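You operate a simulated robot arm through the tools that you are given. There is no shell and no other tool. Be economical: measure what you need, move in short steps, check, and stop when the job is done.

You run a simulated robot arm. Do the job below in one go: nothing can be reset, and whatever is moved stays where it is left.

## Task
Open the black case, lay the green board in it, refit the lid and shut both clips.
Fine: the lid may wait on the grey cabinet; the other boards stay in the tray.

The check looks at the end state, three seconds after you hand in, the way a careful person would. Anything else that was tipped, shoved, dropped, spilled or broken makes it a failure. Lids that push on must go on centred and level and be pressed home; caps that screw on are set level and turned clockwise until they are tight.

## Robot
A 7-joint arm with a two-finger parallel gripper, fixed in place. Base frame: the origin is at the foot of the arm, x ahead of it, y to its left, z up; the work surface is at about z = 780. Readings come in mm, rad, newtons and seconds.
With the tool pointing down near the work surface it reaches from about 300 to 700 mm from the base axis. Its first joint turns from -1.152 to 1.152 rad. Payload 1.57 kg.
The tool frame sits at the grasp point between the pads (the TCP): z along the fingers, y along the line on which they close. The tips reach 30 mm beyond it. Largest opening 110 mm; finger width 24, thickness 12; the body of the gripper, 48 by 112 mm, starts 78 mm behind the TCP.
Orientation is that of the tool frame in the base frame, as a unit quaternion [w, x, y, z]. With the fingers straight down and closing along the base's y, the tool's x points along the base's -x, its y along +y and its z along -z.

## Interface
- The arm moves only by the tool apply_moves. Its argument "deltas" is a list of rows, each a list of 7 numbers: the shift along the tool's x, y, z in mm, then the turn, a rotation vector about the tool's x, y, z in rad, then the opening, from 0 (shut) to 1 (fully open). In form: [[x, y, z, rx, ry, rz, fingers], ...]. A call has 1 to 8 rows; each row shifts and turns the commanded pose from where the row before left it, along the tool's axes as they then stand. Each row takes 0.2 s and may step no farther than 50 mm and 0.15 rad from the row before; otherwise, or with a gripper value out of range, the whole call is refused. Where a pose cannot be reached the arm comes as near as it can. A force on the tool above 50 N (or 10 N above the force at the start of the call, whichever is more), or a blocked arm, ends the call early, and 0.2 s more pass. Each finger travels about 108 mm/s and halts on what it meets, pressing with about 27 N; the grip force reading is that of the motor and also rises with nothing between the fingers. The clock runs only during rows and for 0.2 s after the last one: add rows that do not move to give the fingers time. The reply holds the time, the measured pose of the TCP, the force on the tool along the base axes, the opening and the grip force, in the units named above and with some noise, with the torque about the TCP (base axes, N m) and any sound that the robot's microphone picked up, and new pictures: "show" is both (left out), scene, wrist or none.
- Cameras (640 x 400 px; columns grow to the right, rows downward): "scene" is fixed at [166.2, -392.3, 1407.9]; the picture's right is [0.77, -0.63, 0.00], its down [-0.35, -0.42, -0.84] and it looks along [0.53, 0.65, -0.55] (base axes); focal length 320 px, centre (320, 200). "wrist" rides on the gripper at [70, 16, -141] in the tool frame; the picture's right is [-0.23, 0.97, 0.00], its down [-0.86, -0.20, -0.48] and it looks along [-0.47, -0.11, 0.88] (tool axes); focal length 222 px, centre (320, 200).
- locate(camera, pixels): there is no depth. For up to 12 entries [column, row, z] of the newest picture of that camera ("zoom" is the newest enlarged one), the place [x, y] in the base frame at which the ray of that pixel passes the height z, good to about 3 mm. The clock stands still meanwhile.
- close_up(camera, box): a new picture of the part [left, top, right, bottom] of that camera's present view, enlarged. The clock stands still meanwhile.
- sign_off(): hands the job in; it is judged then, once.

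Keep the steps short. Do not move on a guess: measure, check each grasp and each placing, and mend mistakes. In all there are 80 turns and 200 pictures (those below and enlarged ones count). Leave the gripper open and the arm clear of the work at the hand-in unless told otherwise, and finish with a single line.

The tools are called after "Emit:" as a command line: name --pt "numbers of a row" for each row, then --argument value for the rest, lists and objects as JSON in quotes. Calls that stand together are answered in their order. apply_moves: Moves the arm, as the interface text tells. Its arguments: {"type":"object","properties":{"deltas":{"type":"array"},"show":{"type":"string","enum":["both","scene","wrist","none"]}},"required":["deltas"]} The other tools are called the same way: locate (camera, pixels) gives the place at which the rays of pixels pass given heights; close_up (camera, box) takes an enlarged picture of a part of a camera's view; sign_off () hands the job in.

At the start:

```text
time: 0.0
tcp_pos: [427.2, 1.4, 1160.3]
tcp_rot: [0.0, -0.001, 1.0, -0.001]
contact_force: [-0.2, -0.6, -0.6]
wrist_torque: [0.02, -0.03, -0.01]
width: 110.1
grasp_force: 0.1
```

scene: 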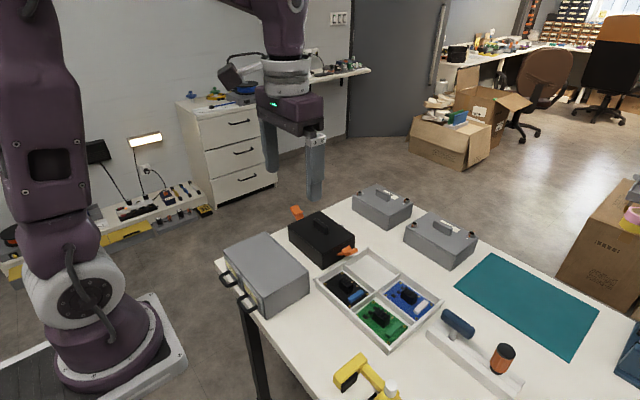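
wrist: 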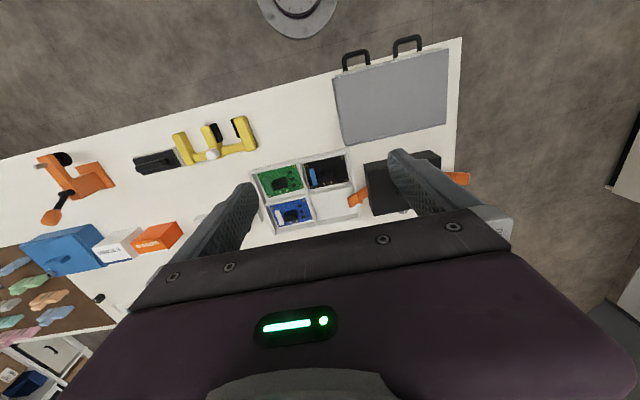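

I see the black case with orange clips at about (320,238), the tray of boards at (375,300) and the grey cabinet at (265,272). I'll enlarge these areas before I measure.

Emit:
close_up --camera "scene" --box '[270, 190, 370, 280]'

Emit:
close_up --camera "scene" --box '[310, 245, 450, 345]'

Emit:
close_up --camera "scene" --box '[340, 175, 490, 275]'

Emit:
close_up --camera "wrist" --box '[240, 100, 480, 240]'

```text
4.44 times, centred on (320, 235) of scene
```

zoom: 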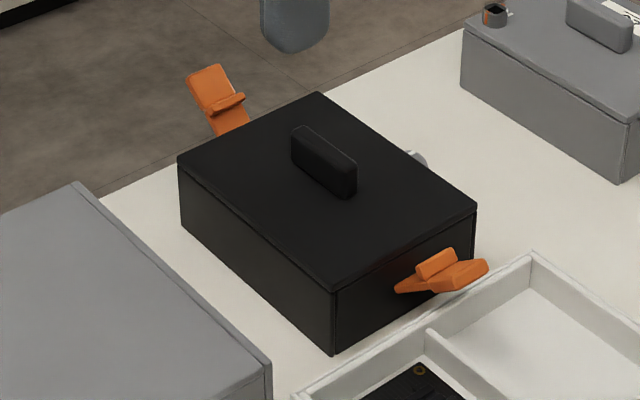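

```text
4.00 times, centred on (380, 295) of scene
```

zoom: 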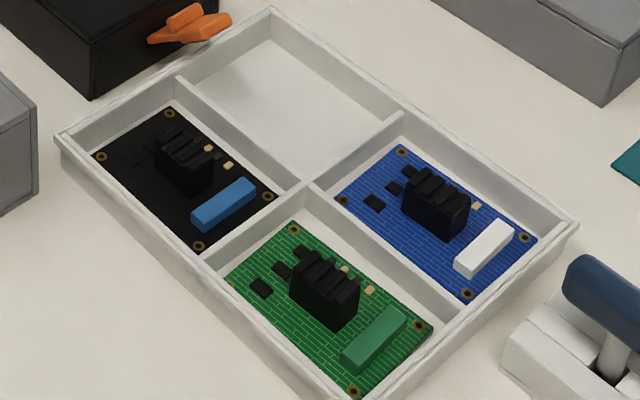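

```text
4.00 times, centred on (415, 225) of scene
```

zoom: 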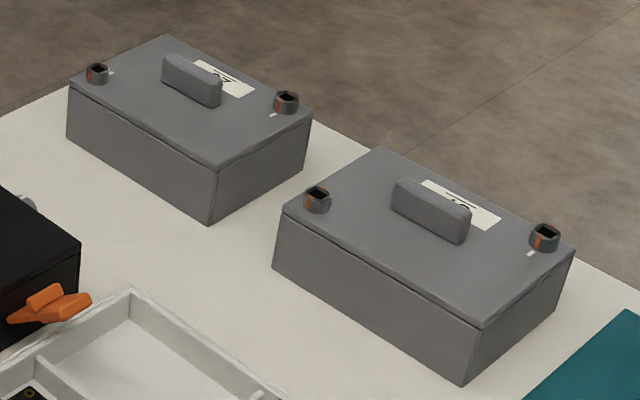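

```text
2.67 times, centred on (360, 170) of wrist
```

zoom: 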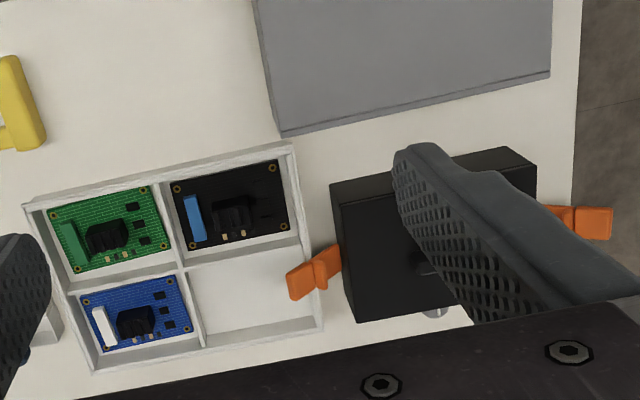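

The clips stick out on the y-sides of the case, and there is a silver thing on its far side. I'll measure the case corners at the bottom and the top, along with the cabinet.

Emit:
locate --camera "scene" --pixels '[[323.4, 269.9, 780], [288.9, 241.8, 780], [323.4, 255.7, 830], [323.4, 255.7, 840], [288.5, 226, 830], [288.5, 226, 840], [319.5, 210.9, 830], [319.5, 210.9, 840], [355.1, 237.3, 830], [355.1, 237.3, 840], [341.5, 226.6, 780], [341.5, 226.6, 800]]'

Emit:
close_up --camera "scene" --box '[210, 220, 320, 330]'

```text
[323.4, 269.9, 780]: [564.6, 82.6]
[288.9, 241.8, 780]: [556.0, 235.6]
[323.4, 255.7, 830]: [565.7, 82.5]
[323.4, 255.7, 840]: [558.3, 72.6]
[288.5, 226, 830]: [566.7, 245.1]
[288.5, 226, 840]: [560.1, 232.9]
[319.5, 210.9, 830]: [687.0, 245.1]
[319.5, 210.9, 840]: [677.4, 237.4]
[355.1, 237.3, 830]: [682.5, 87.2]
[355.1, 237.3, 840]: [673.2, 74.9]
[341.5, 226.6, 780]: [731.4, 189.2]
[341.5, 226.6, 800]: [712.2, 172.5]
```

```text
3.64 times, centred on (265, 275) of scene
```

zoom: 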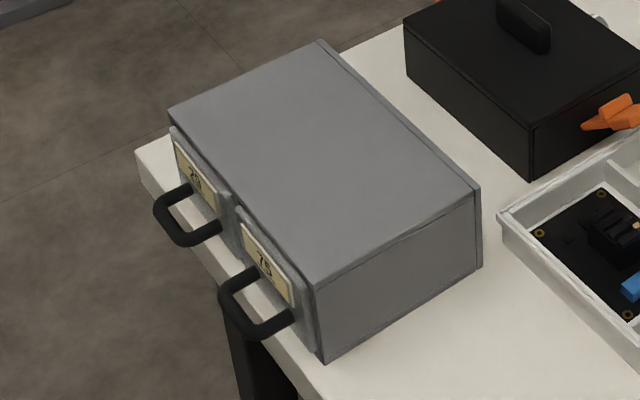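

The case top is at about z=833, spanning x 563–683 and y 82–243, with the clips at its two y-ends. I'll move the arm to about (500,163,1000) for a nearer wrist view.

Emit:
apply_moves --pt "-15 32 32 0 0 0 1" --pt "-15 32 32 0 0 0 1" --pt "-15 32 32 0 0 0 1" --pt "-15 32 32 0 0 0 1" --pt "-13 32 32 0 0 0 1" --pt "0 0 0 0 0 0 1"

Emit:
close_up --camera "wrist" --box '[200, 40, 520, 240]'

```text
time: 1.4
tcp_pos: [500.8, 161.9, 1002.7]
tcp_rot: [0.0, 0.0, 1.0, 0.0]
contact_force: [-0.6, -0.7, 0.1]
wrist_torque: [0.0, -0.01, -0.03]
width: 109.8
grasp_force: 0.0
```

scene: 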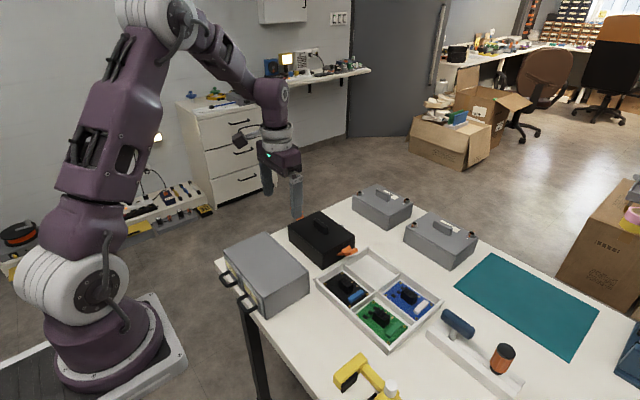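
wrist: 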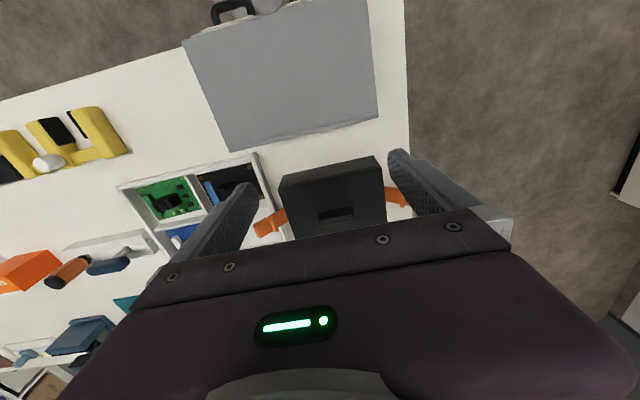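

```text
2.00 times, centred on (360, 140) of wrist
```

zoom: 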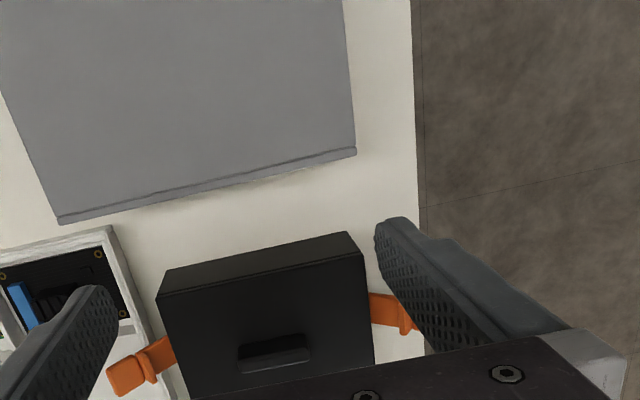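

The clips appear swung outward. I'll zoom in hard on both clips from each camera.

Emit:
close_up --camera "scene" --box '[330, 235, 362, 265]'

Emit:
close_up --camera "wrist" --box '[245, 150, 421, 260]'

```text
13.33 times, centred on (346, 250) of scene
```

zoom: 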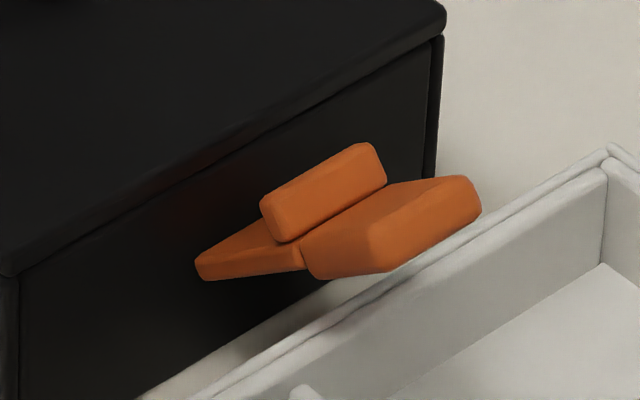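

```text
3.64 times, centred on (333, 205) of wrist
```

zoom: 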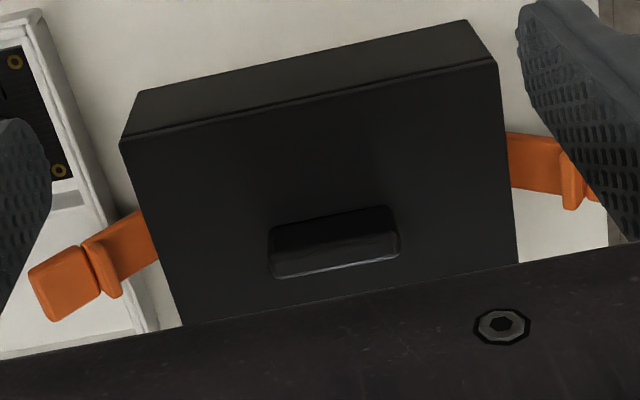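

I'll triangulate the clips with locate at several heights in both cameras.

Emit:
locate --camera "scene" --pixels '[[337.5, 255.9, 790], [337.5, 255.9, 810], [342.6, 251.9, 790], [342.6, 251.9, 810], [357.6, 248.9, 800], [357.6, 248.9, 820], [357.6, 248.9, 840], [350.1, 255.3, 800], [350.1, 255.3, 820], [350.1, 255.3, 840]]'

Emit:
locate --camera "wrist" --pixels '[[252.6, 222.9, 800], [252.6, 222.9, 820], [252.6, 222.9, 840], [259.5, 238.2, 800], [259.5, 238.2, 820], [259.5, 238.2, 840], [283.3, 207.7, 800], [287.9, 221.1, 800], [371.5, 188.4, 833], [460, 167, 833], [427, 225, 833]]'

```text
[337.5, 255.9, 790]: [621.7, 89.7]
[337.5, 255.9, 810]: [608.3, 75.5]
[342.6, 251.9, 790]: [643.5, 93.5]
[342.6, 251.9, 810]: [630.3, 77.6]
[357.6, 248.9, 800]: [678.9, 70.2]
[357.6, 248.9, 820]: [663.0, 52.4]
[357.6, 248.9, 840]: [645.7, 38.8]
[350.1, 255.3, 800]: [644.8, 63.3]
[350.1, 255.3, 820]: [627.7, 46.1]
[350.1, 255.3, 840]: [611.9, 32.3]
```

```text
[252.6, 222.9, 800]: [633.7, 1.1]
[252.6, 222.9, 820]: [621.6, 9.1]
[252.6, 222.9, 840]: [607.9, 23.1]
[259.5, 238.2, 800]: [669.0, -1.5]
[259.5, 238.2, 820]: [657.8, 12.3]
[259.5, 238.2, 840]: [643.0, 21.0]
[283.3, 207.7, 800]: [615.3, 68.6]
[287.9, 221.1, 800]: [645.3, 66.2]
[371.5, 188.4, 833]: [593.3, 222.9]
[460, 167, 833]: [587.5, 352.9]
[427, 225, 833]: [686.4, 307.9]
```

The near clip's tab tip is at about (623, 30, z 850), so both clips are open at roughly 45° with the hinges low on the walls. Next I'll measure the handle and the cabinet top.

Emit:
close_up --camera "scene" --box '[300, 205, 348, 235]'

Emit:
locate --camera "scene" --pixels '[[265.5, 319.5, 780], [309, 292.9, 780], [263, 297.8, 860], [263, 297.8, 880], [309, 271.7, 860], [309, 271.7, 880], [265, 231, 860], [265, 231, 880], [223.8, 249.7, 860], [223.8, 249.7, 880]]'

```text
13.33 times, centred on (324, 220) of scene
```

zoom: 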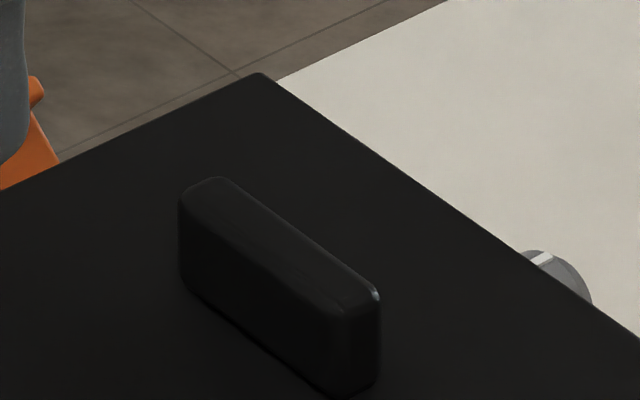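

```text
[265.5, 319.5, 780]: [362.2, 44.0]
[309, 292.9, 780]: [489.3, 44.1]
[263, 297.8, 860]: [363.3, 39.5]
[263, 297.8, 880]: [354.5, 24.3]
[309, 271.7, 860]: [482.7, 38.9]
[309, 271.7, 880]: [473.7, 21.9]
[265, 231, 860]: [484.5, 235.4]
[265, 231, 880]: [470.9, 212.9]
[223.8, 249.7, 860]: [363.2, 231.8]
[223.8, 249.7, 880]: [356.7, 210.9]
```

The cabinet top is at z≈856, x 364–486 and y 43–238, so the lid will fit at its centre (425,140). Next I'll locate the handle and yaw the gripper 90° for it. This will also show the silver thing behind the case.

Emit:
locate --camera "scene" --pixels '[[313.65, 226.6, 833], [325.1, 234.6, 833], [328.5, 233.1, 833], [313.6, 219.5, 854], [316, 218.3, 854], [328.4, 227, 854], [326, 228.3, 854], [341.6, 225.6, 780]]'

Emit:
apply_moves --pt "0 0 0 0 0 0.15 1" --pt "0 0 0 0 0 0.15 1" --pt "0 0 0 0 0 0.15 1" --pt "0 0 0 0 0 0.15 1" --pt "0 0 0 0 0 0.15 1" --pt "0 0 0 0 0 0.15 1" --pt "0 0 0 0 0 0.15 1" --pt "0 0 0 0 0 0.15 1" --show "none"

```text
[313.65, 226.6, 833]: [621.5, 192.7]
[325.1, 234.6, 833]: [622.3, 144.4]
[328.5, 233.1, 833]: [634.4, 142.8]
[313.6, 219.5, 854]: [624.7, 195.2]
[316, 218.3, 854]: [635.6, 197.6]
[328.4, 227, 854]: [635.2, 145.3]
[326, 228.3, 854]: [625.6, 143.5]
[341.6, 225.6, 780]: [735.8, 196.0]
```

```text
time: 3.2
tcp_pos: [500.6, 162.4, 1001.7]
tcp_rot: [0.0, 0.565, 0.825, 0.0]
contact_force: [0.6, 0.6, 0.0]
wrist_torque: [-0.02, 0.03, 0.0]
width: 109.8
grasp_force: 0.1
```

The handle spans x 622–635 and y 144–195, with its top at z≈854. I'll finish the 90° turn and move above it, which also brings the silver object into view.

Emit:
apply_moves --pt "0 0 0 0 0 0.1236 1" --pt "0 0 0 0 0 0.1236 1" --pt "0 0 0 0 0 0.1236 1" --pt "2 43 0 0 0 0 1" --pt "2 43 0 0 0 0 1" --pt "2 42 0 0 0 0 1" --pt "0 0 0 0 0 0 1" --show "both"

```text
time: 4.8
tcp_pos: [627.1, 168.8, 999.8]
tcp_rot: [-0.001, 0.707, 0.707, 0.0]
contact_force: [-0.2, -0.5, -0.5]
wrist_torque: [0.02, 0.03, 0.0]
width: 110.1
grasp_force: 0.0
```

scene: 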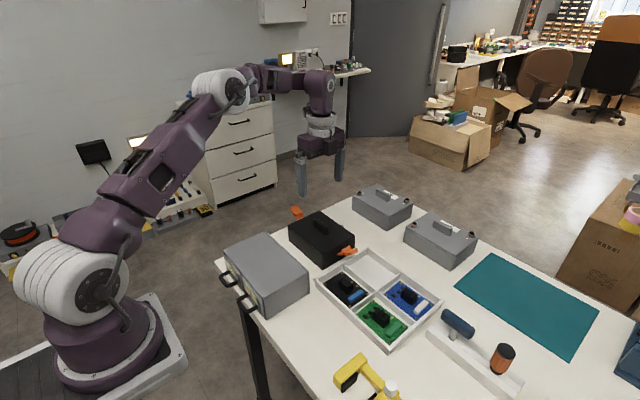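
wrist: 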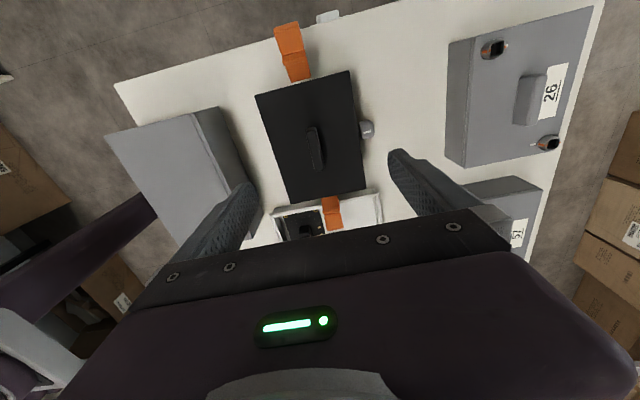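

Emit:
close_up --camera "wrist" --box '[240, 70, 400, 170]'

Emit:
close_up --camera "wrist" --box '[250, 0, 410, 100]'

Emit:
close_up --camera "wrist" --box '[340, 110, 388, 140]'

```text
4.00 times, centred on (320, 120) of wrist
```

zoom: 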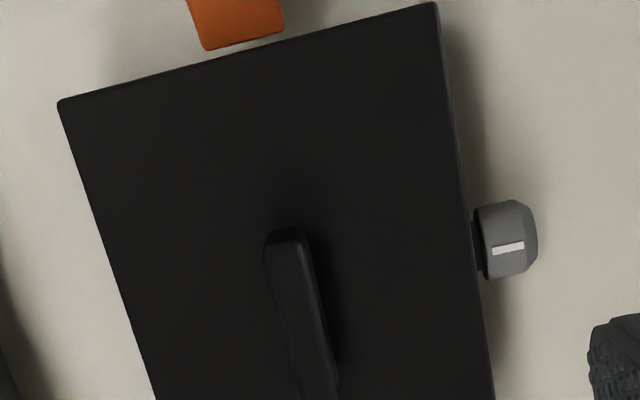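

```text
4.00 times, centred on (330, 50) of wrist
```

zoom: 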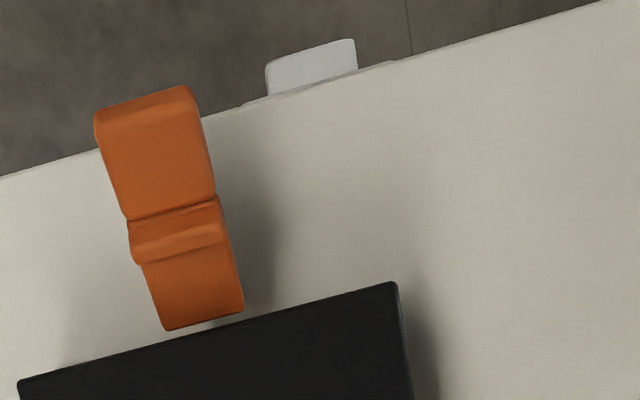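

```text
13.33 times, centred on (364, 125) of wrist
```

zoom: 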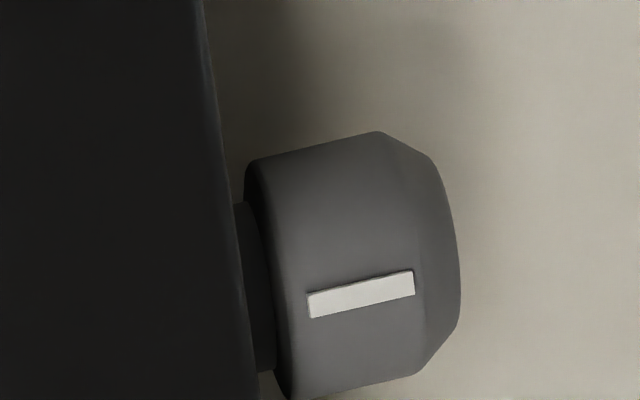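

A grey knob with a white mark sits on the case's back wall. It may be a lock or a vent, so I'll lift gently and watch for it. First I'll locate the handle top and the knob from this view.

Emit:
locate --camera "wrist" --pixels '[[311.5, 129, 854], [319, 168, 854], [310, 148, 854], [323, 148, 854], [366.2, 130, 808], [366.2, 130, 825], [256, 95, 833], [348.8, 71, 833], [289, 204, 833], [367, 183, 833], [285.5, 81.8, 800], [286, 25, 850]]'

Emit:
close_up --camera "wrist" --box '[250, 110, 410, 210]'

```text
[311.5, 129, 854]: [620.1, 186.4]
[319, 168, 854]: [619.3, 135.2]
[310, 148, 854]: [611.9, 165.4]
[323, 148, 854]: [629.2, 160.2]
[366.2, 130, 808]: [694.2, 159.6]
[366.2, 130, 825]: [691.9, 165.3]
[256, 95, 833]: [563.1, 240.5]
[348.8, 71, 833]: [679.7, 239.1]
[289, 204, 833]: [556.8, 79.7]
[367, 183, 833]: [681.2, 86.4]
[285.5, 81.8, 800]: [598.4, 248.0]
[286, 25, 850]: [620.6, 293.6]
```

```text
4.00 times, centred on (330, 160) of wrist
```

zoom: 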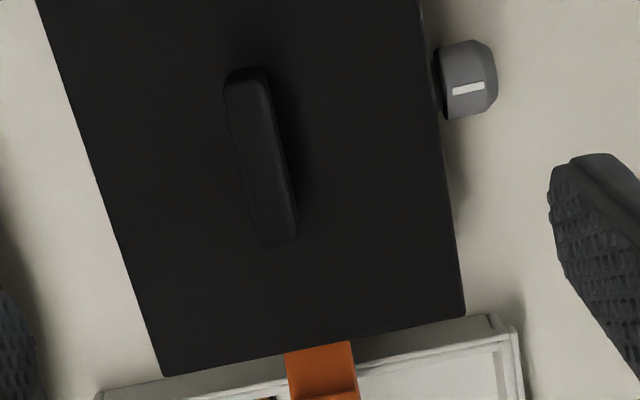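

The handle centre is about (621,162), concentric with the case. I'll narrow the opening and descend to z≈868, with the tips about 5 mm above the lid.

Emit:
apply_moves --pt "-6 -5 30 0 0 0 0.5" --pt "0 0 45 0 0 0 0.5" --pt "0 0 40 0 0 0 0.5" --pt "0 0 15 0 0 0 0.5" --pt "0 0 0 0 0 0 0.5" --show "both"

Emit:
close_up --camera "scene" --box '[280, 190, 360, 260]'

```text
time: 6.0
tcp_pos: [622.5, 163.2, 869.5]
tcp_rot: [0.0, 0.707, 0.707, 0.001]
contact_force: [-2.7, -1.3, 11.5]
wrist_torque: [-0.04, 0.25, 0.04]
width: 55.2
grasp_force: 0.4
```

scene: 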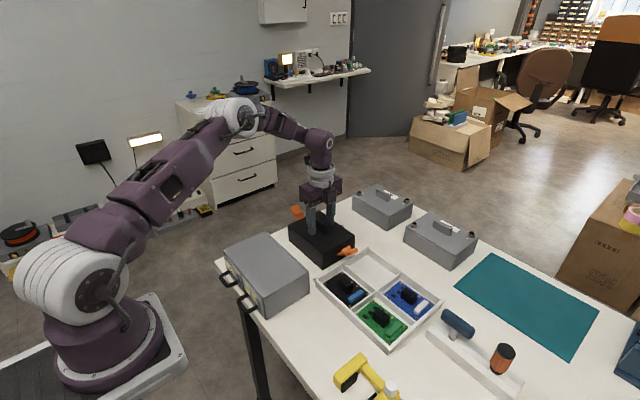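
wrist: 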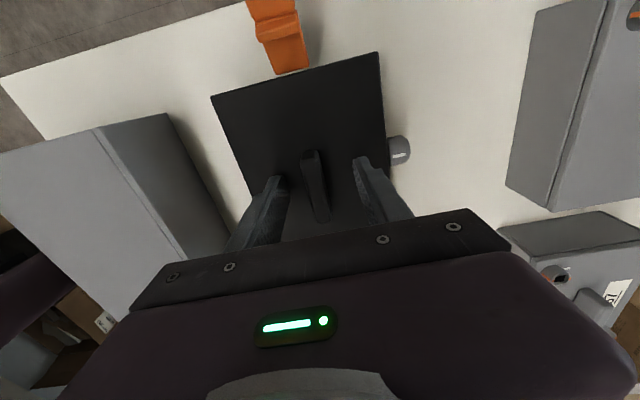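

```text
5.71 times, centred on (320, 225) of scene
```

zoom: 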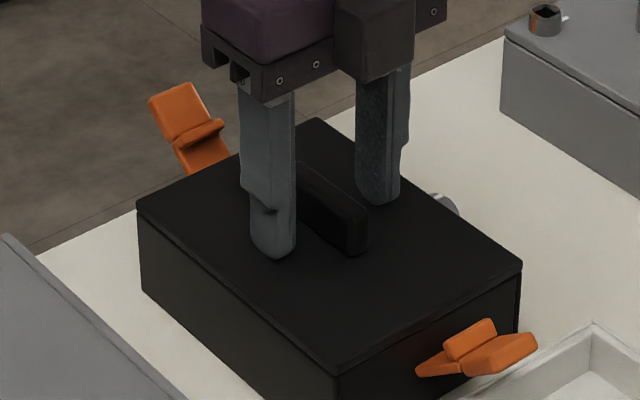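

A force of 11.5 N shows the tips are touching the lid, so its top is at about z 839. I'll back up 3 mm and close on the handle.

Emit:
apply_moves --pt "0 0 -3 0 0 0 0.5" --pt "0 0 0 0 0 0 0.25" --pt "0 0 0 0 0 0 0" --pt "0 0 0 0 0 0 0" --pt "0 0 0 0 0 0 0" --show "wrist"

```text
time: 7.2
tcp_pos: [622.5, 163.0, 872.0]
tcp_rot: [-0.001, 0.708, 0.707, -0.001]
contact_force: [-20.1, -1.0, 5.8]
wrist_torque: [-0.07, 0.5, -0.03]
width: 13.2
grasp_force: 27.2
```

wrist: 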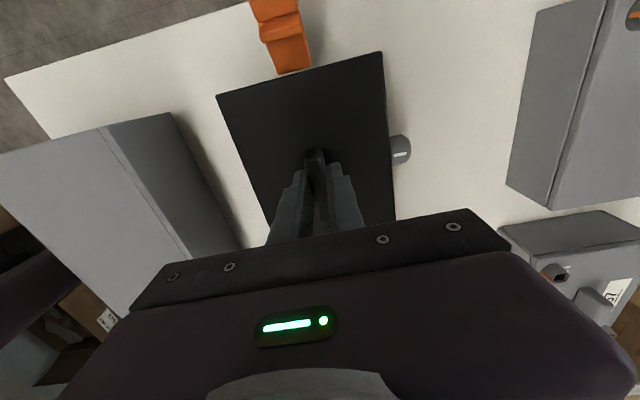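

I have the handle: width 13.2 mm, grip 27 N. There is a −20 N side load in x, so I'll shift −x by small amounts to take it off before lifting.

Emit:
apply_moves --pt "0 -1.5 0 0 0 0 0" --pt "0 0 0 0 0 0 0" --show "none"

```text
time: 7.8
tcp_pos: [621.8, 162.4, 874.1]
tcp_rot: [0.001, 0.707, 0.707, 0.001]
contact_force: [-7.8, 0.7, -3.2]
wrist_torque: [0.04, 0.46, -0.02]
width: 13.4
grasp_force: 26.9
```

The side load is down to −8 N. One more small shift, then a trial lift of about 6 mm while I watch the force.

Emit:
apply_moves --pt "0 -0.8 0 0 0 0 0" --pt "0 0 -3 0 0 0 0" --pt "0 0 -3 0 0 0 0" --pt "0 0 0 0 0 0 0" --show "none"

Emit:
close_up --camera "scene" --box '[280, 190, 360, 260]'

```text
time: 8.8
tcp_pos: [621.2, 162.9, 880.4]
tcp_rot: [-0.001, 0.707, 0.707, 0.0]
contact_force: [0.6, -0.2, -1.6]
wrist_torque: [0.04, 0.01, 0.03]
width: 13.1
grasp_force: 27.1
```

```text
5.71 times, centred on (320, 225) of scene
```

zoom: 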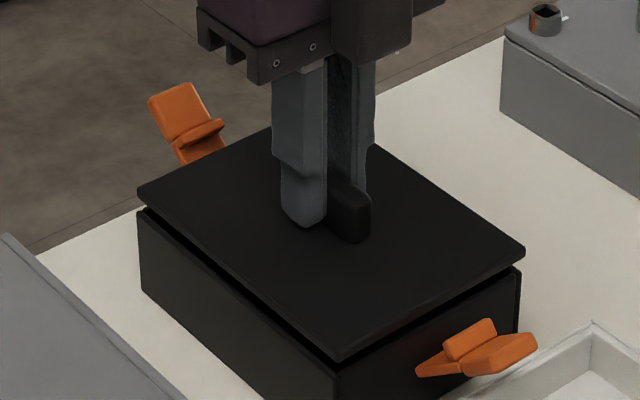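

The lid lifts freely at about 1.6 N, and the seated grasp pose was TCP (621.3, 162.8, 874). I'll raise it and carry it over the cabinet centre (425,140).

Emit:
apply_moves --pt "0 0 -30 0 0 0 0" --pt "0 0 -40 0 0 0 0" --pt "0 0 -30 0 0 0 0" --pt "-4 -40 0 0 0 0 0" --pt "-5 -40 0 0 0 0 0" --pt "-5 -40 0 0 0 0 0" --pt "-5 -40 0 0 0 0 0" --pt "-4 -36 0 0 0 0 0" --show "both"

```text
time: 10.6
tcp_pos: [426.2, 141.7, 979.1]
tcp_rot: [0.0, 0.706, 0.708, -0.001]
contact_force: [0.2, -0.4, -1.2]
wrist_torque: [0.01, -0.01, -0.02]
width: 13.1
grasp_force: 27.4
```

scene: 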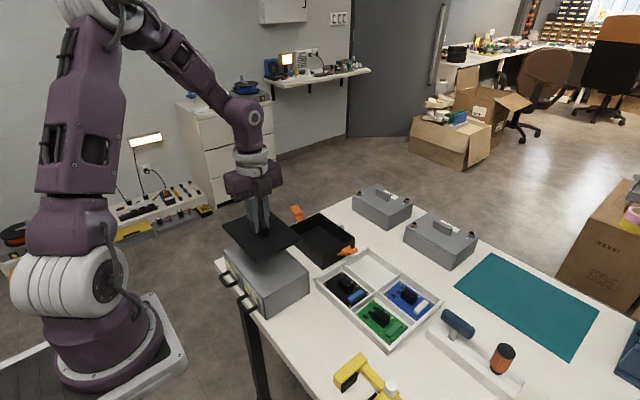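
wrist: 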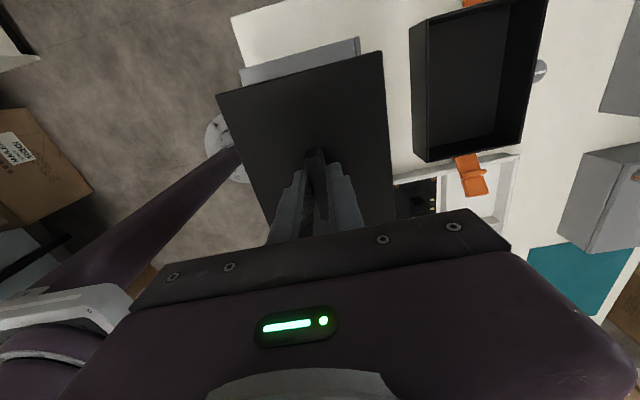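

The lid is over the cabinet and the case is open. I'll lower it to TCP z≈906, just above the expected contact.

Emit:
apply_moves --pt "0 0 35 0 0 0 0" --pt "0 0 28 0 0 0 0" --pt "0 0 8 0 0 0 0" --pt "0 0 0 0 0 0 0" --show "none"

Emit:
close_up --camera "scene" --box '[200, 200, 330, 320]'

```text
time: 11.6
tcp_pos: [426.5, 139.8, 907.5]
tcp_rot: [0.0, 0.707, 0.708, 0.0]
contact_force: [0.1, 0.0, -0.7]
wrist_torque: [0.02, -0.04, -0.02]
width: 13.2
grasp_force: 27.0
```

```text
3.33 times, centred on (265, 260) of scene
```

zoom: 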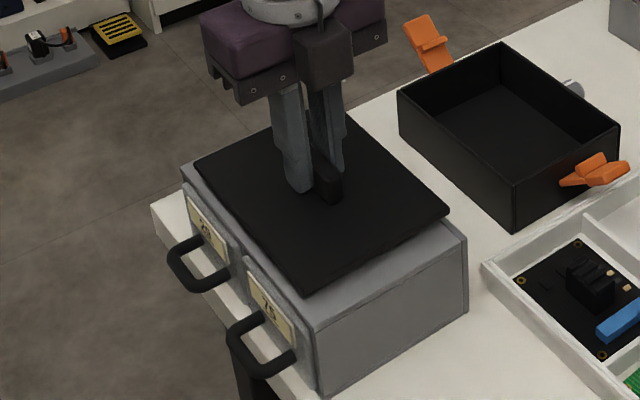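

The lid hangs just above the cabinet and well inside its top. I'll lower in 2 mm steps until I feel contact.

Emit:
apply_moves --pt "0 0 3 0 0 0 0" --pt "0 0 2 0 0 0 0" --pt "0 0 0 0 0 0 0" --show "none"

```text
time: 12.4
tcp_pos: [424.1, 138.9, 904.3]
tcp_rot: [0.0, 0.707, 0.707, 0.0]
contact_force: [0.3, -0.6, -0.6]
wrist_torque: [0.06, 0.01, 0.04]
width: 13.1
grasp_force: 27.3
```

Emit:
apply_moves --pt "0 0 2 0 0 0 0" --pt "0 0 2 0 0 0 0" --pt "0 0 0 0 0 0 0" --show "none"

```text
time: 13.2
tcp_pos: [424.3, 138.8, 900.7]
tcp_rot: [0.001, 0.706, 0.708, 0.001]
contact_force: [-0.3, -1.7, 24.1]
wrist_torque: [-0.02, 0.04, 0.01]
width: 13.3
grasp_force: 27.2
```

There is contact at z≈900.7 with 24 N. I'll ease up 1 mm, open, and rise clear.

Emit:
apply_moves --pt "0 0 -0.8 0 0 0 0" --pt "0 0 0 0 0 0 0.2" --pt "0 0 0 0 0 0 0.45" --pt "0 0 0 0 0 0 0.45" --pt "0 0 -30 0 0 0 0.45" --pt "0 0 -40 0 0 0 0.45" --pt "0 0 -40 0 0 0 0.45" --show "both"

Emit:
close_up --camera "scene" --box '[200, 200, 330, 320]'

```text
time: 14.8
tcp_pos: [424.5, 138.4, 1010.3]
tcp_rot: [0.0, 0.707, 0.708, 0.0]
contact_force: [0.4, 0.2, 0.0]
wrist_torque: [0.01, -0.01, 0.03]
width: 49.4
grasp_force: 0.0
```

scene: 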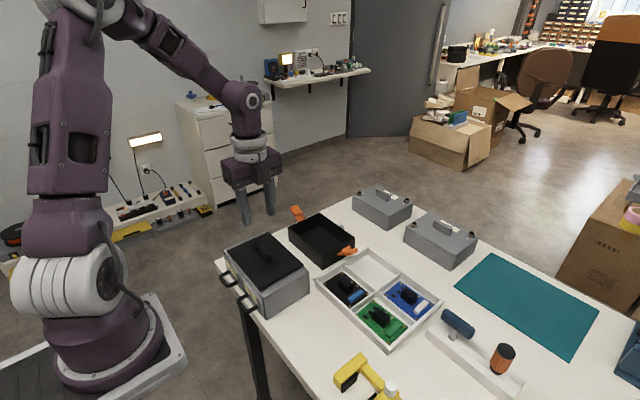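
wrist: 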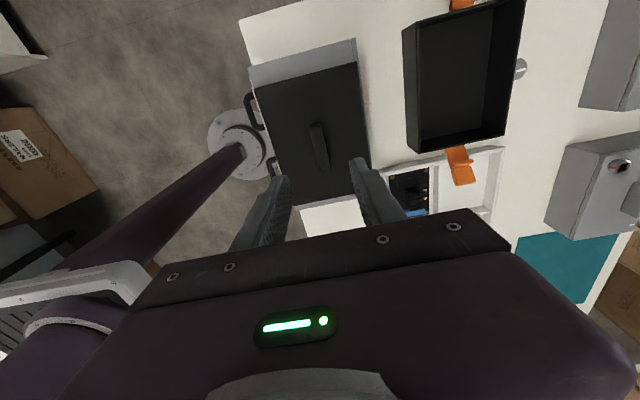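

```text
3.33 times, centred on (265, 260) of scene
```

zoom: 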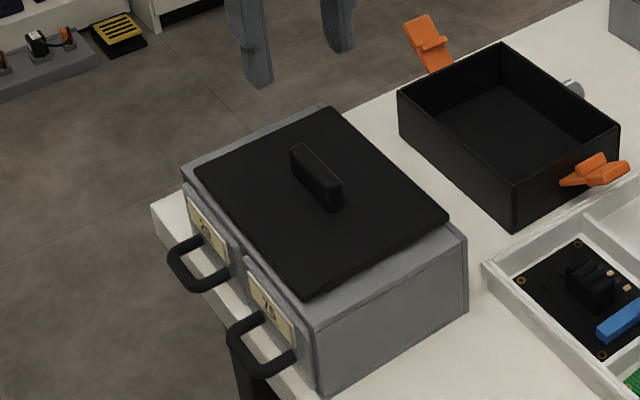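

The lid sits flat on the cabinet. Next I'll look inside the case and at the green board.

Emit:
close_up --camera "scene" --box '[280, 205, 360, 275]'

Emit:
close_up --camera "wrist" --box '[390, 0, 550, 100]'

Emit:
close_up --camera "scene" --box '[350, 290, 420, 350]'

```text
5.71 times, centred on (320, 240) of scene
```

zoom: 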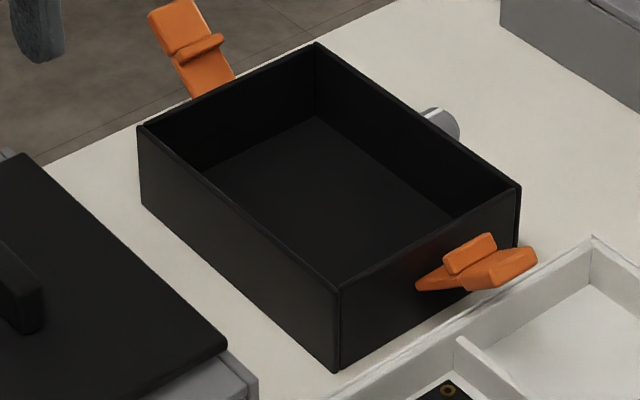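

```text
4.00 times, centred on (470, 50) of wrist
```

zoom: 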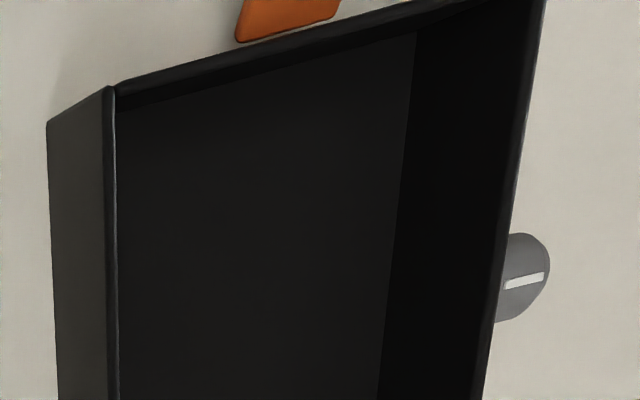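

```text
6.67 times, centred on (385, 320) of scene
```

zoom: 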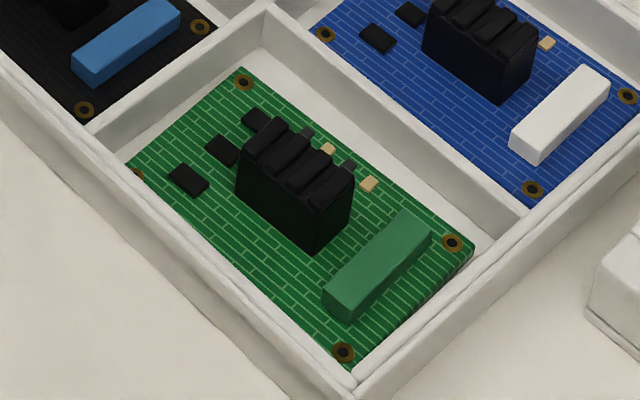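

The case interior is plain and empty. I'll measure the green board and its black heat-sink block, which is the natural place to grip.

Emit:
locate --camera "scene" --pixels '[[373.3, 300.5, 788], [356.5, 314.8, 788], [388.75, 344.75, 788], [407.8, 327.5, 788], [372.7, 319.3, 788], [384.25, 328.25, 788], [389.8, 321.5, 788], [384.7, 322.3, 808], [373.2, 313.2, 808], [378.2, 307.3, 808], [390.3, 315.5, 808]]'

Emit:
apply_moves --pt "-35 30 -10 0 0 0 0.45" --pt "-35 30 0 0 0 0 0.45" --pt "-35 30 0 0 0 0 0.45" --pt "-35 30 0 0 0 0 0.45" --pt "-35 30 0 0 0 0 0.45" --pt "0 0 0 0 0 0 0.45" --show "both"

```text
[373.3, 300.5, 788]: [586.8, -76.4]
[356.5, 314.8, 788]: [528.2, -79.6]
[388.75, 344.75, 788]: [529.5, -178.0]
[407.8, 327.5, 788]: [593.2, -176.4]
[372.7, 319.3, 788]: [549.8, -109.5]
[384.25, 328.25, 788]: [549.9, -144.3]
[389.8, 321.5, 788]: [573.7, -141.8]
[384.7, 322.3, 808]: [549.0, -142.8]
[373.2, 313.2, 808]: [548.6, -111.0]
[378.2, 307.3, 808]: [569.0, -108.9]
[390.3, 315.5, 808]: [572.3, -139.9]
```

```text
time: 16.2
tcp_pos: [574.7, -35.3, 1021.7]
tcp_rot: [0.0, 0.707, 0.708, 0.0]
contact_force: [0.2, -0.3, -0.4]
wrist_torque: [0.01, -0.04, 0.02]
width: 49.7
grasp_force: 0.1
```

scene: 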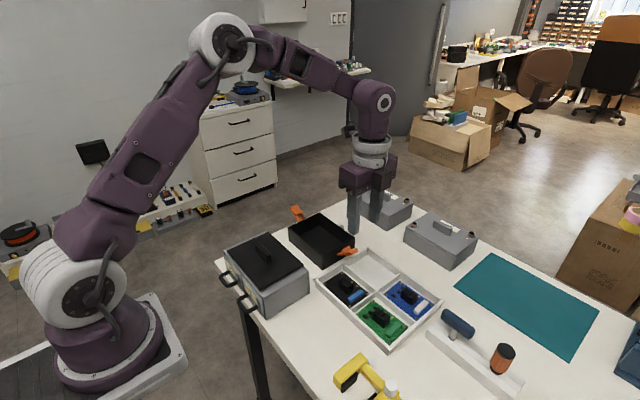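
wrist: 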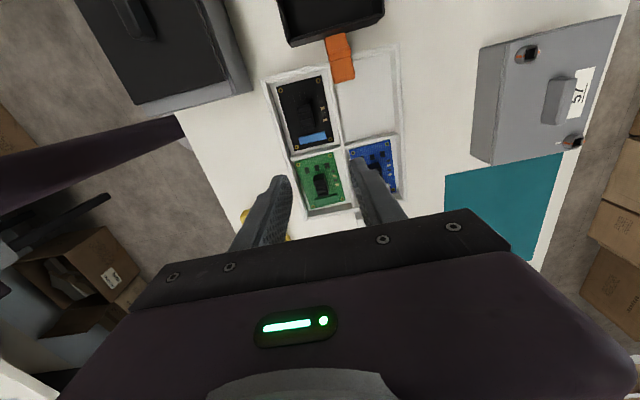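

The board is about 63×100 mm, centred near (560,−127). The heat sink spans x 549–573 and y −143 to −110, with its top at about z 808. I'll move above it with the opening narrowed to about 36 mm and check the alignment.

Emit:
apply_moves --pt "-30 -5 20 0 0 0 0.33" --pt "-30 -5 30 0 0 0 0.33" --pt "-30 -4 30 0 0 0 0.33" --pt "0 0 30 0 0 0 0.33" --pt "0 0 0 0 0 0 0.33" --show "both"

Emit:
close_up --camera "wrist" --box '[240, 100, 400, 200]'

Emit:
close_up --camera "scene" --box '[340, 270, 430, 350]'

```text
time: 17.4
tcp_pos: [560.5, -125.6, 910.9]
tcp_rot: [0.0, 0.707, 0.708, -0.001]
contact_force: [0.1, 0.6, -0.2]
wrist_torque: [0.01, -0.01, 0.0]
width: 36.2
grasp_force: 0.1
```

scene: 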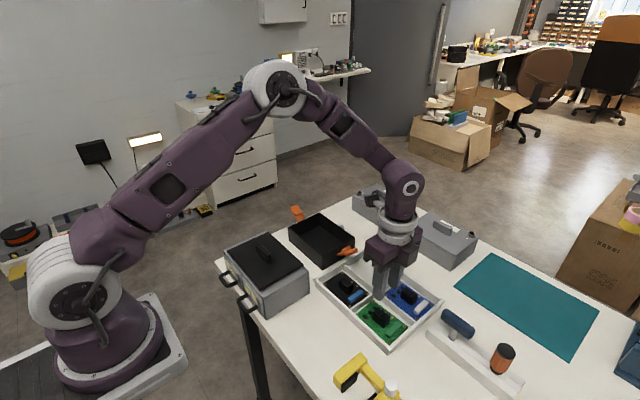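
wrist: 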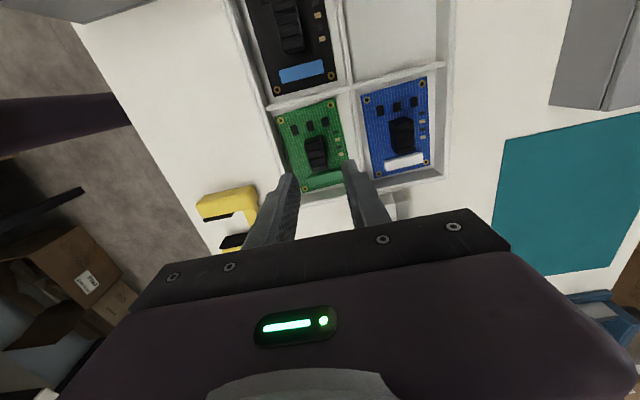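

```text
4.00 times, centred on (320, 150) of wrist
```

zoom: 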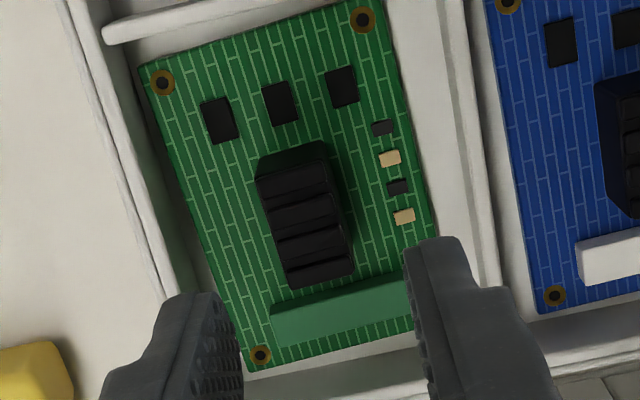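

```text
5.00 times, centred on (385, 310) of scene
```

zoom: 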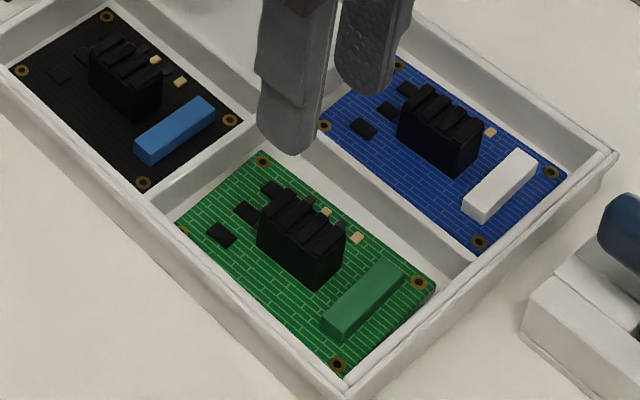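

Emit:
locate --camera "wrist" --pixels '[[304.5, 145, 808], [320.5, 138, 808], [328, 167.5, 808], [312.5, 172, 808], [316.5, 156, 808], [275, 116.25, 788], [333.5, 99, 788], [349, 157, 788], [280.5, 121, 788], [331, 105, 788], [305, 188.5, 788], [358, 110, 805]]'

```text
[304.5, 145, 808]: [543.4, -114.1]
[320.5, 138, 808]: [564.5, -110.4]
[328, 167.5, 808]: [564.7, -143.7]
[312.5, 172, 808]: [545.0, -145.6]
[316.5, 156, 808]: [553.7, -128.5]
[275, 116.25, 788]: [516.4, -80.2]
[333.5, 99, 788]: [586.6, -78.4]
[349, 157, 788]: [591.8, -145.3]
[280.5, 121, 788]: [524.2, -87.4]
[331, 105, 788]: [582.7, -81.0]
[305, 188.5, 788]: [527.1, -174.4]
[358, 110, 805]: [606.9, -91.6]
```

The wrist view puts the heat sink at x 544–565, y −145 to −111. That view was the accurate one for the handle, so I'll aim at (555,−128). I'll descend in stages to z≈832 and check clearances.

Emit:
apply_moves --pt "-2.5 -5.5 20 0 0 0 0.35" --pt "0 0 30 0 0 0 0.35" --pt "0 0 20 0 0 0 0.35" --pt "0 0 9 0 0 0 0.35" --pt "0 0 0 0 0 0 0.35" --show "wrist"

Emit:
close_up --camera "wrist" --box '[240, 100, 400, 200]'

Emit:
close_up --camera "scene" --box '[340, 270, 430, 350]'

```text
time: 18.6
tcp_pos: [554.7, -128.3, 832.3]
tcp_rot: [0.0, 0.707, 0.708, 0.0]
contact_force: [-1.1, 0.8, -0.3]
wrist_torque: [-0.01, -0.03, -0.05]
width: 38.4
grasp_force: 0.1
```

wrist: 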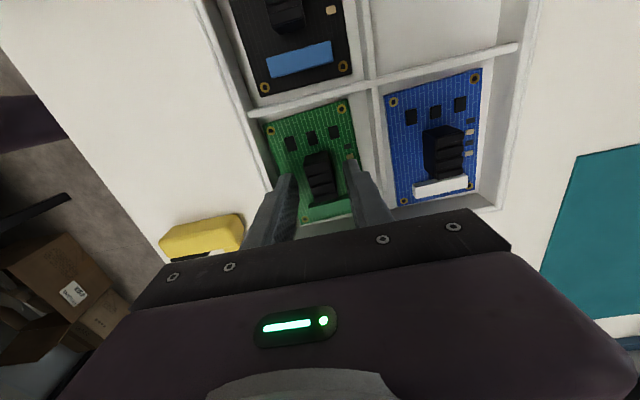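

```text
4.00 times, centred on (320, 150) of wrist
```

zoom: 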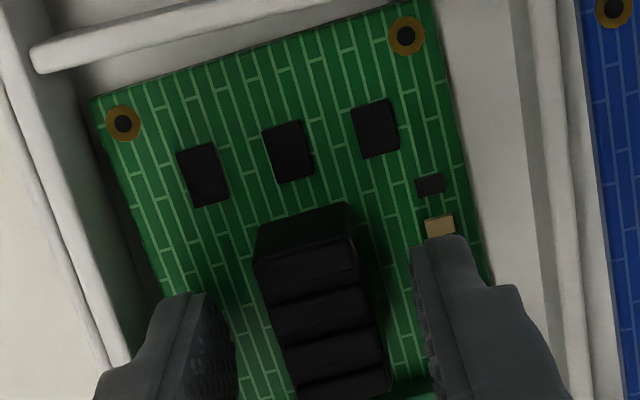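

```text
5.00 times, centred on (385, 310) of scene
```

zoom: 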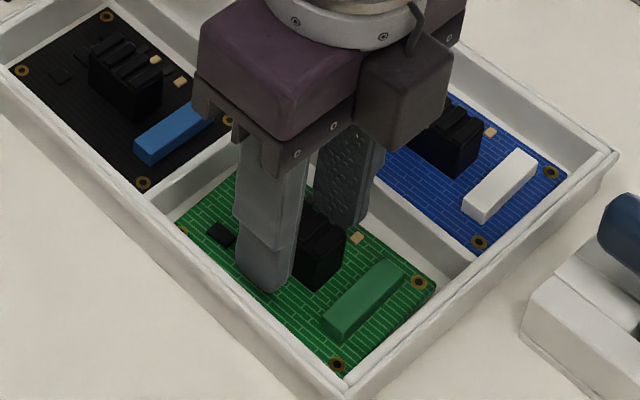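

The fingers straddle the block with room on both sides. I'll go down 4 mm, then close slowly.

Emit:
apply_moves --pt "0 0 4 0 0 0 0.35" --pt "0 0 0 0 0 0 0.28" --pt "0 0 0 0 0 0 0.22" --pt "0 0 0 0 0 0 0.1" --pt "0 0 0 0 0 0 0" --pt "0 0 0 0 0 0 0" --show "wrist"

Emit:
close_up --camera "wrist" --box '[240, 100, 400, 200]'

```text
time: 20.0
tcp_pos: [554.5, -128.7, 828.5]
tcp_rot: [0.0, 0.706, 0.708, 0.001]
contact_force: [0.1, -0.2, 1.1]
wrist_torque: [0.11, -0.01, 0.02]
width: 19.3
grasp_force: 26.7
```

wrist: 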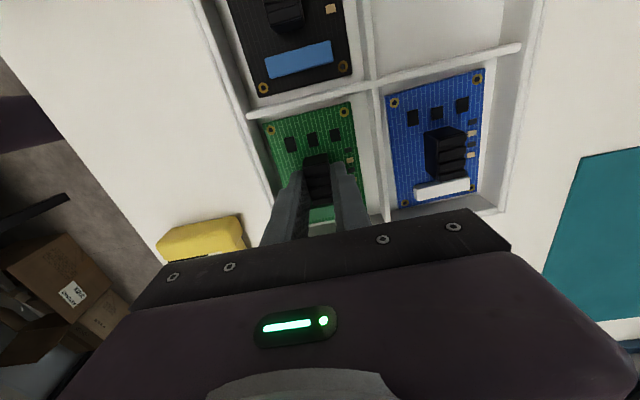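

```text
4.00 times, centred on (320, 150) of wrist
```

zoom: 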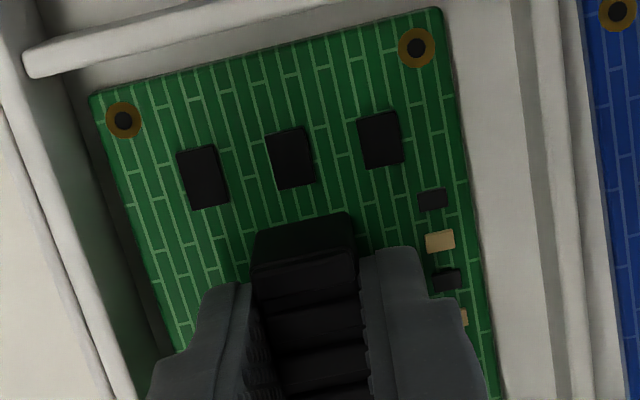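

Gripped at 19.3 mm with little side load. I'll lift slowly, then raise it to about z 940.

Emit:
apply_moves --pt "0 0 -5 0 0 0 0" --pt "0 0 -10 0 0 0 0" --pt "0 0 -30 0 0 0 0" --pt "0 0 -40 0 0 0 0" --pt "0 0 -30 0 0 0 0" --pt "0 0 0 0 0 0 0" --show "both"

Emit:
close_up --camera "scene" --box '[330, 220, 430, 350]'

Emit:
close_up --camera "wrist" --box '[240, 100, 400, 200]'

```text
time: 21.4
tcp_pos: [555.3, -127.3, 943.1]
tcp_rot: [0.0, 0.707, 0.707, 0.0]
contact_force: [-0.1, 0.1, -0.2]
wrist_torque: [-0.02, 0.03, -0.03]
width: 19.4
grasp_force: 27.3
```

scene: 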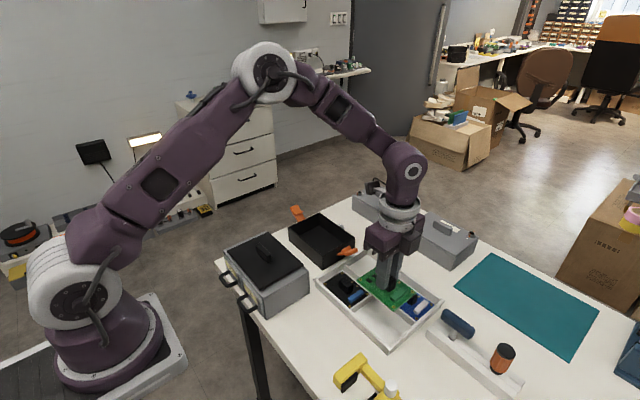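
wrist: 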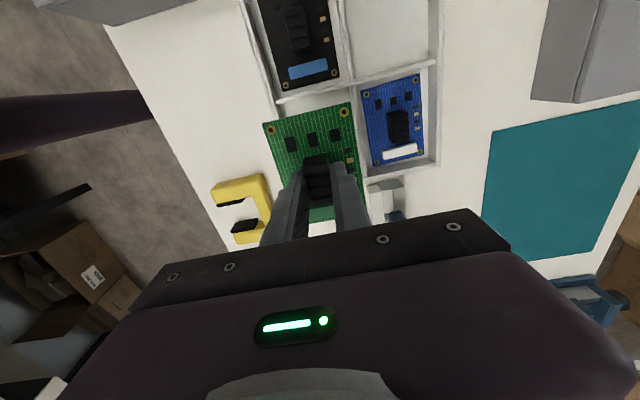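

```text
3.08 times, centred on (380, 285) of scene
```

zoom: 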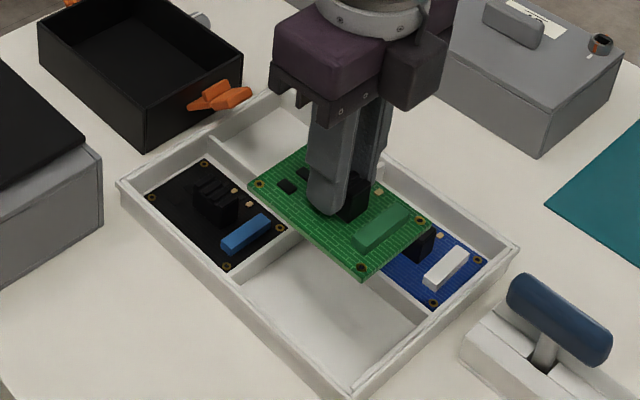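

```text
4.00 times, centred on (320, 150) of wrist
```

zoom: 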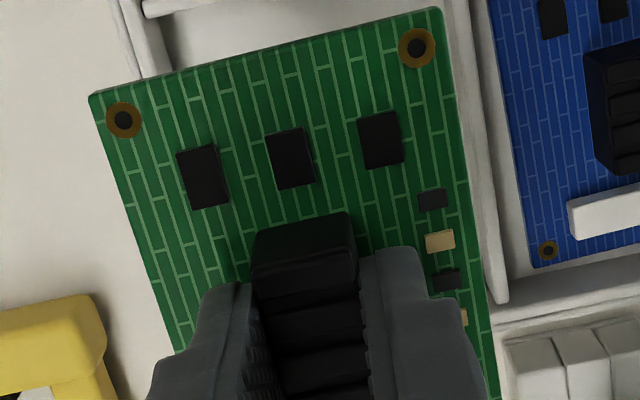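

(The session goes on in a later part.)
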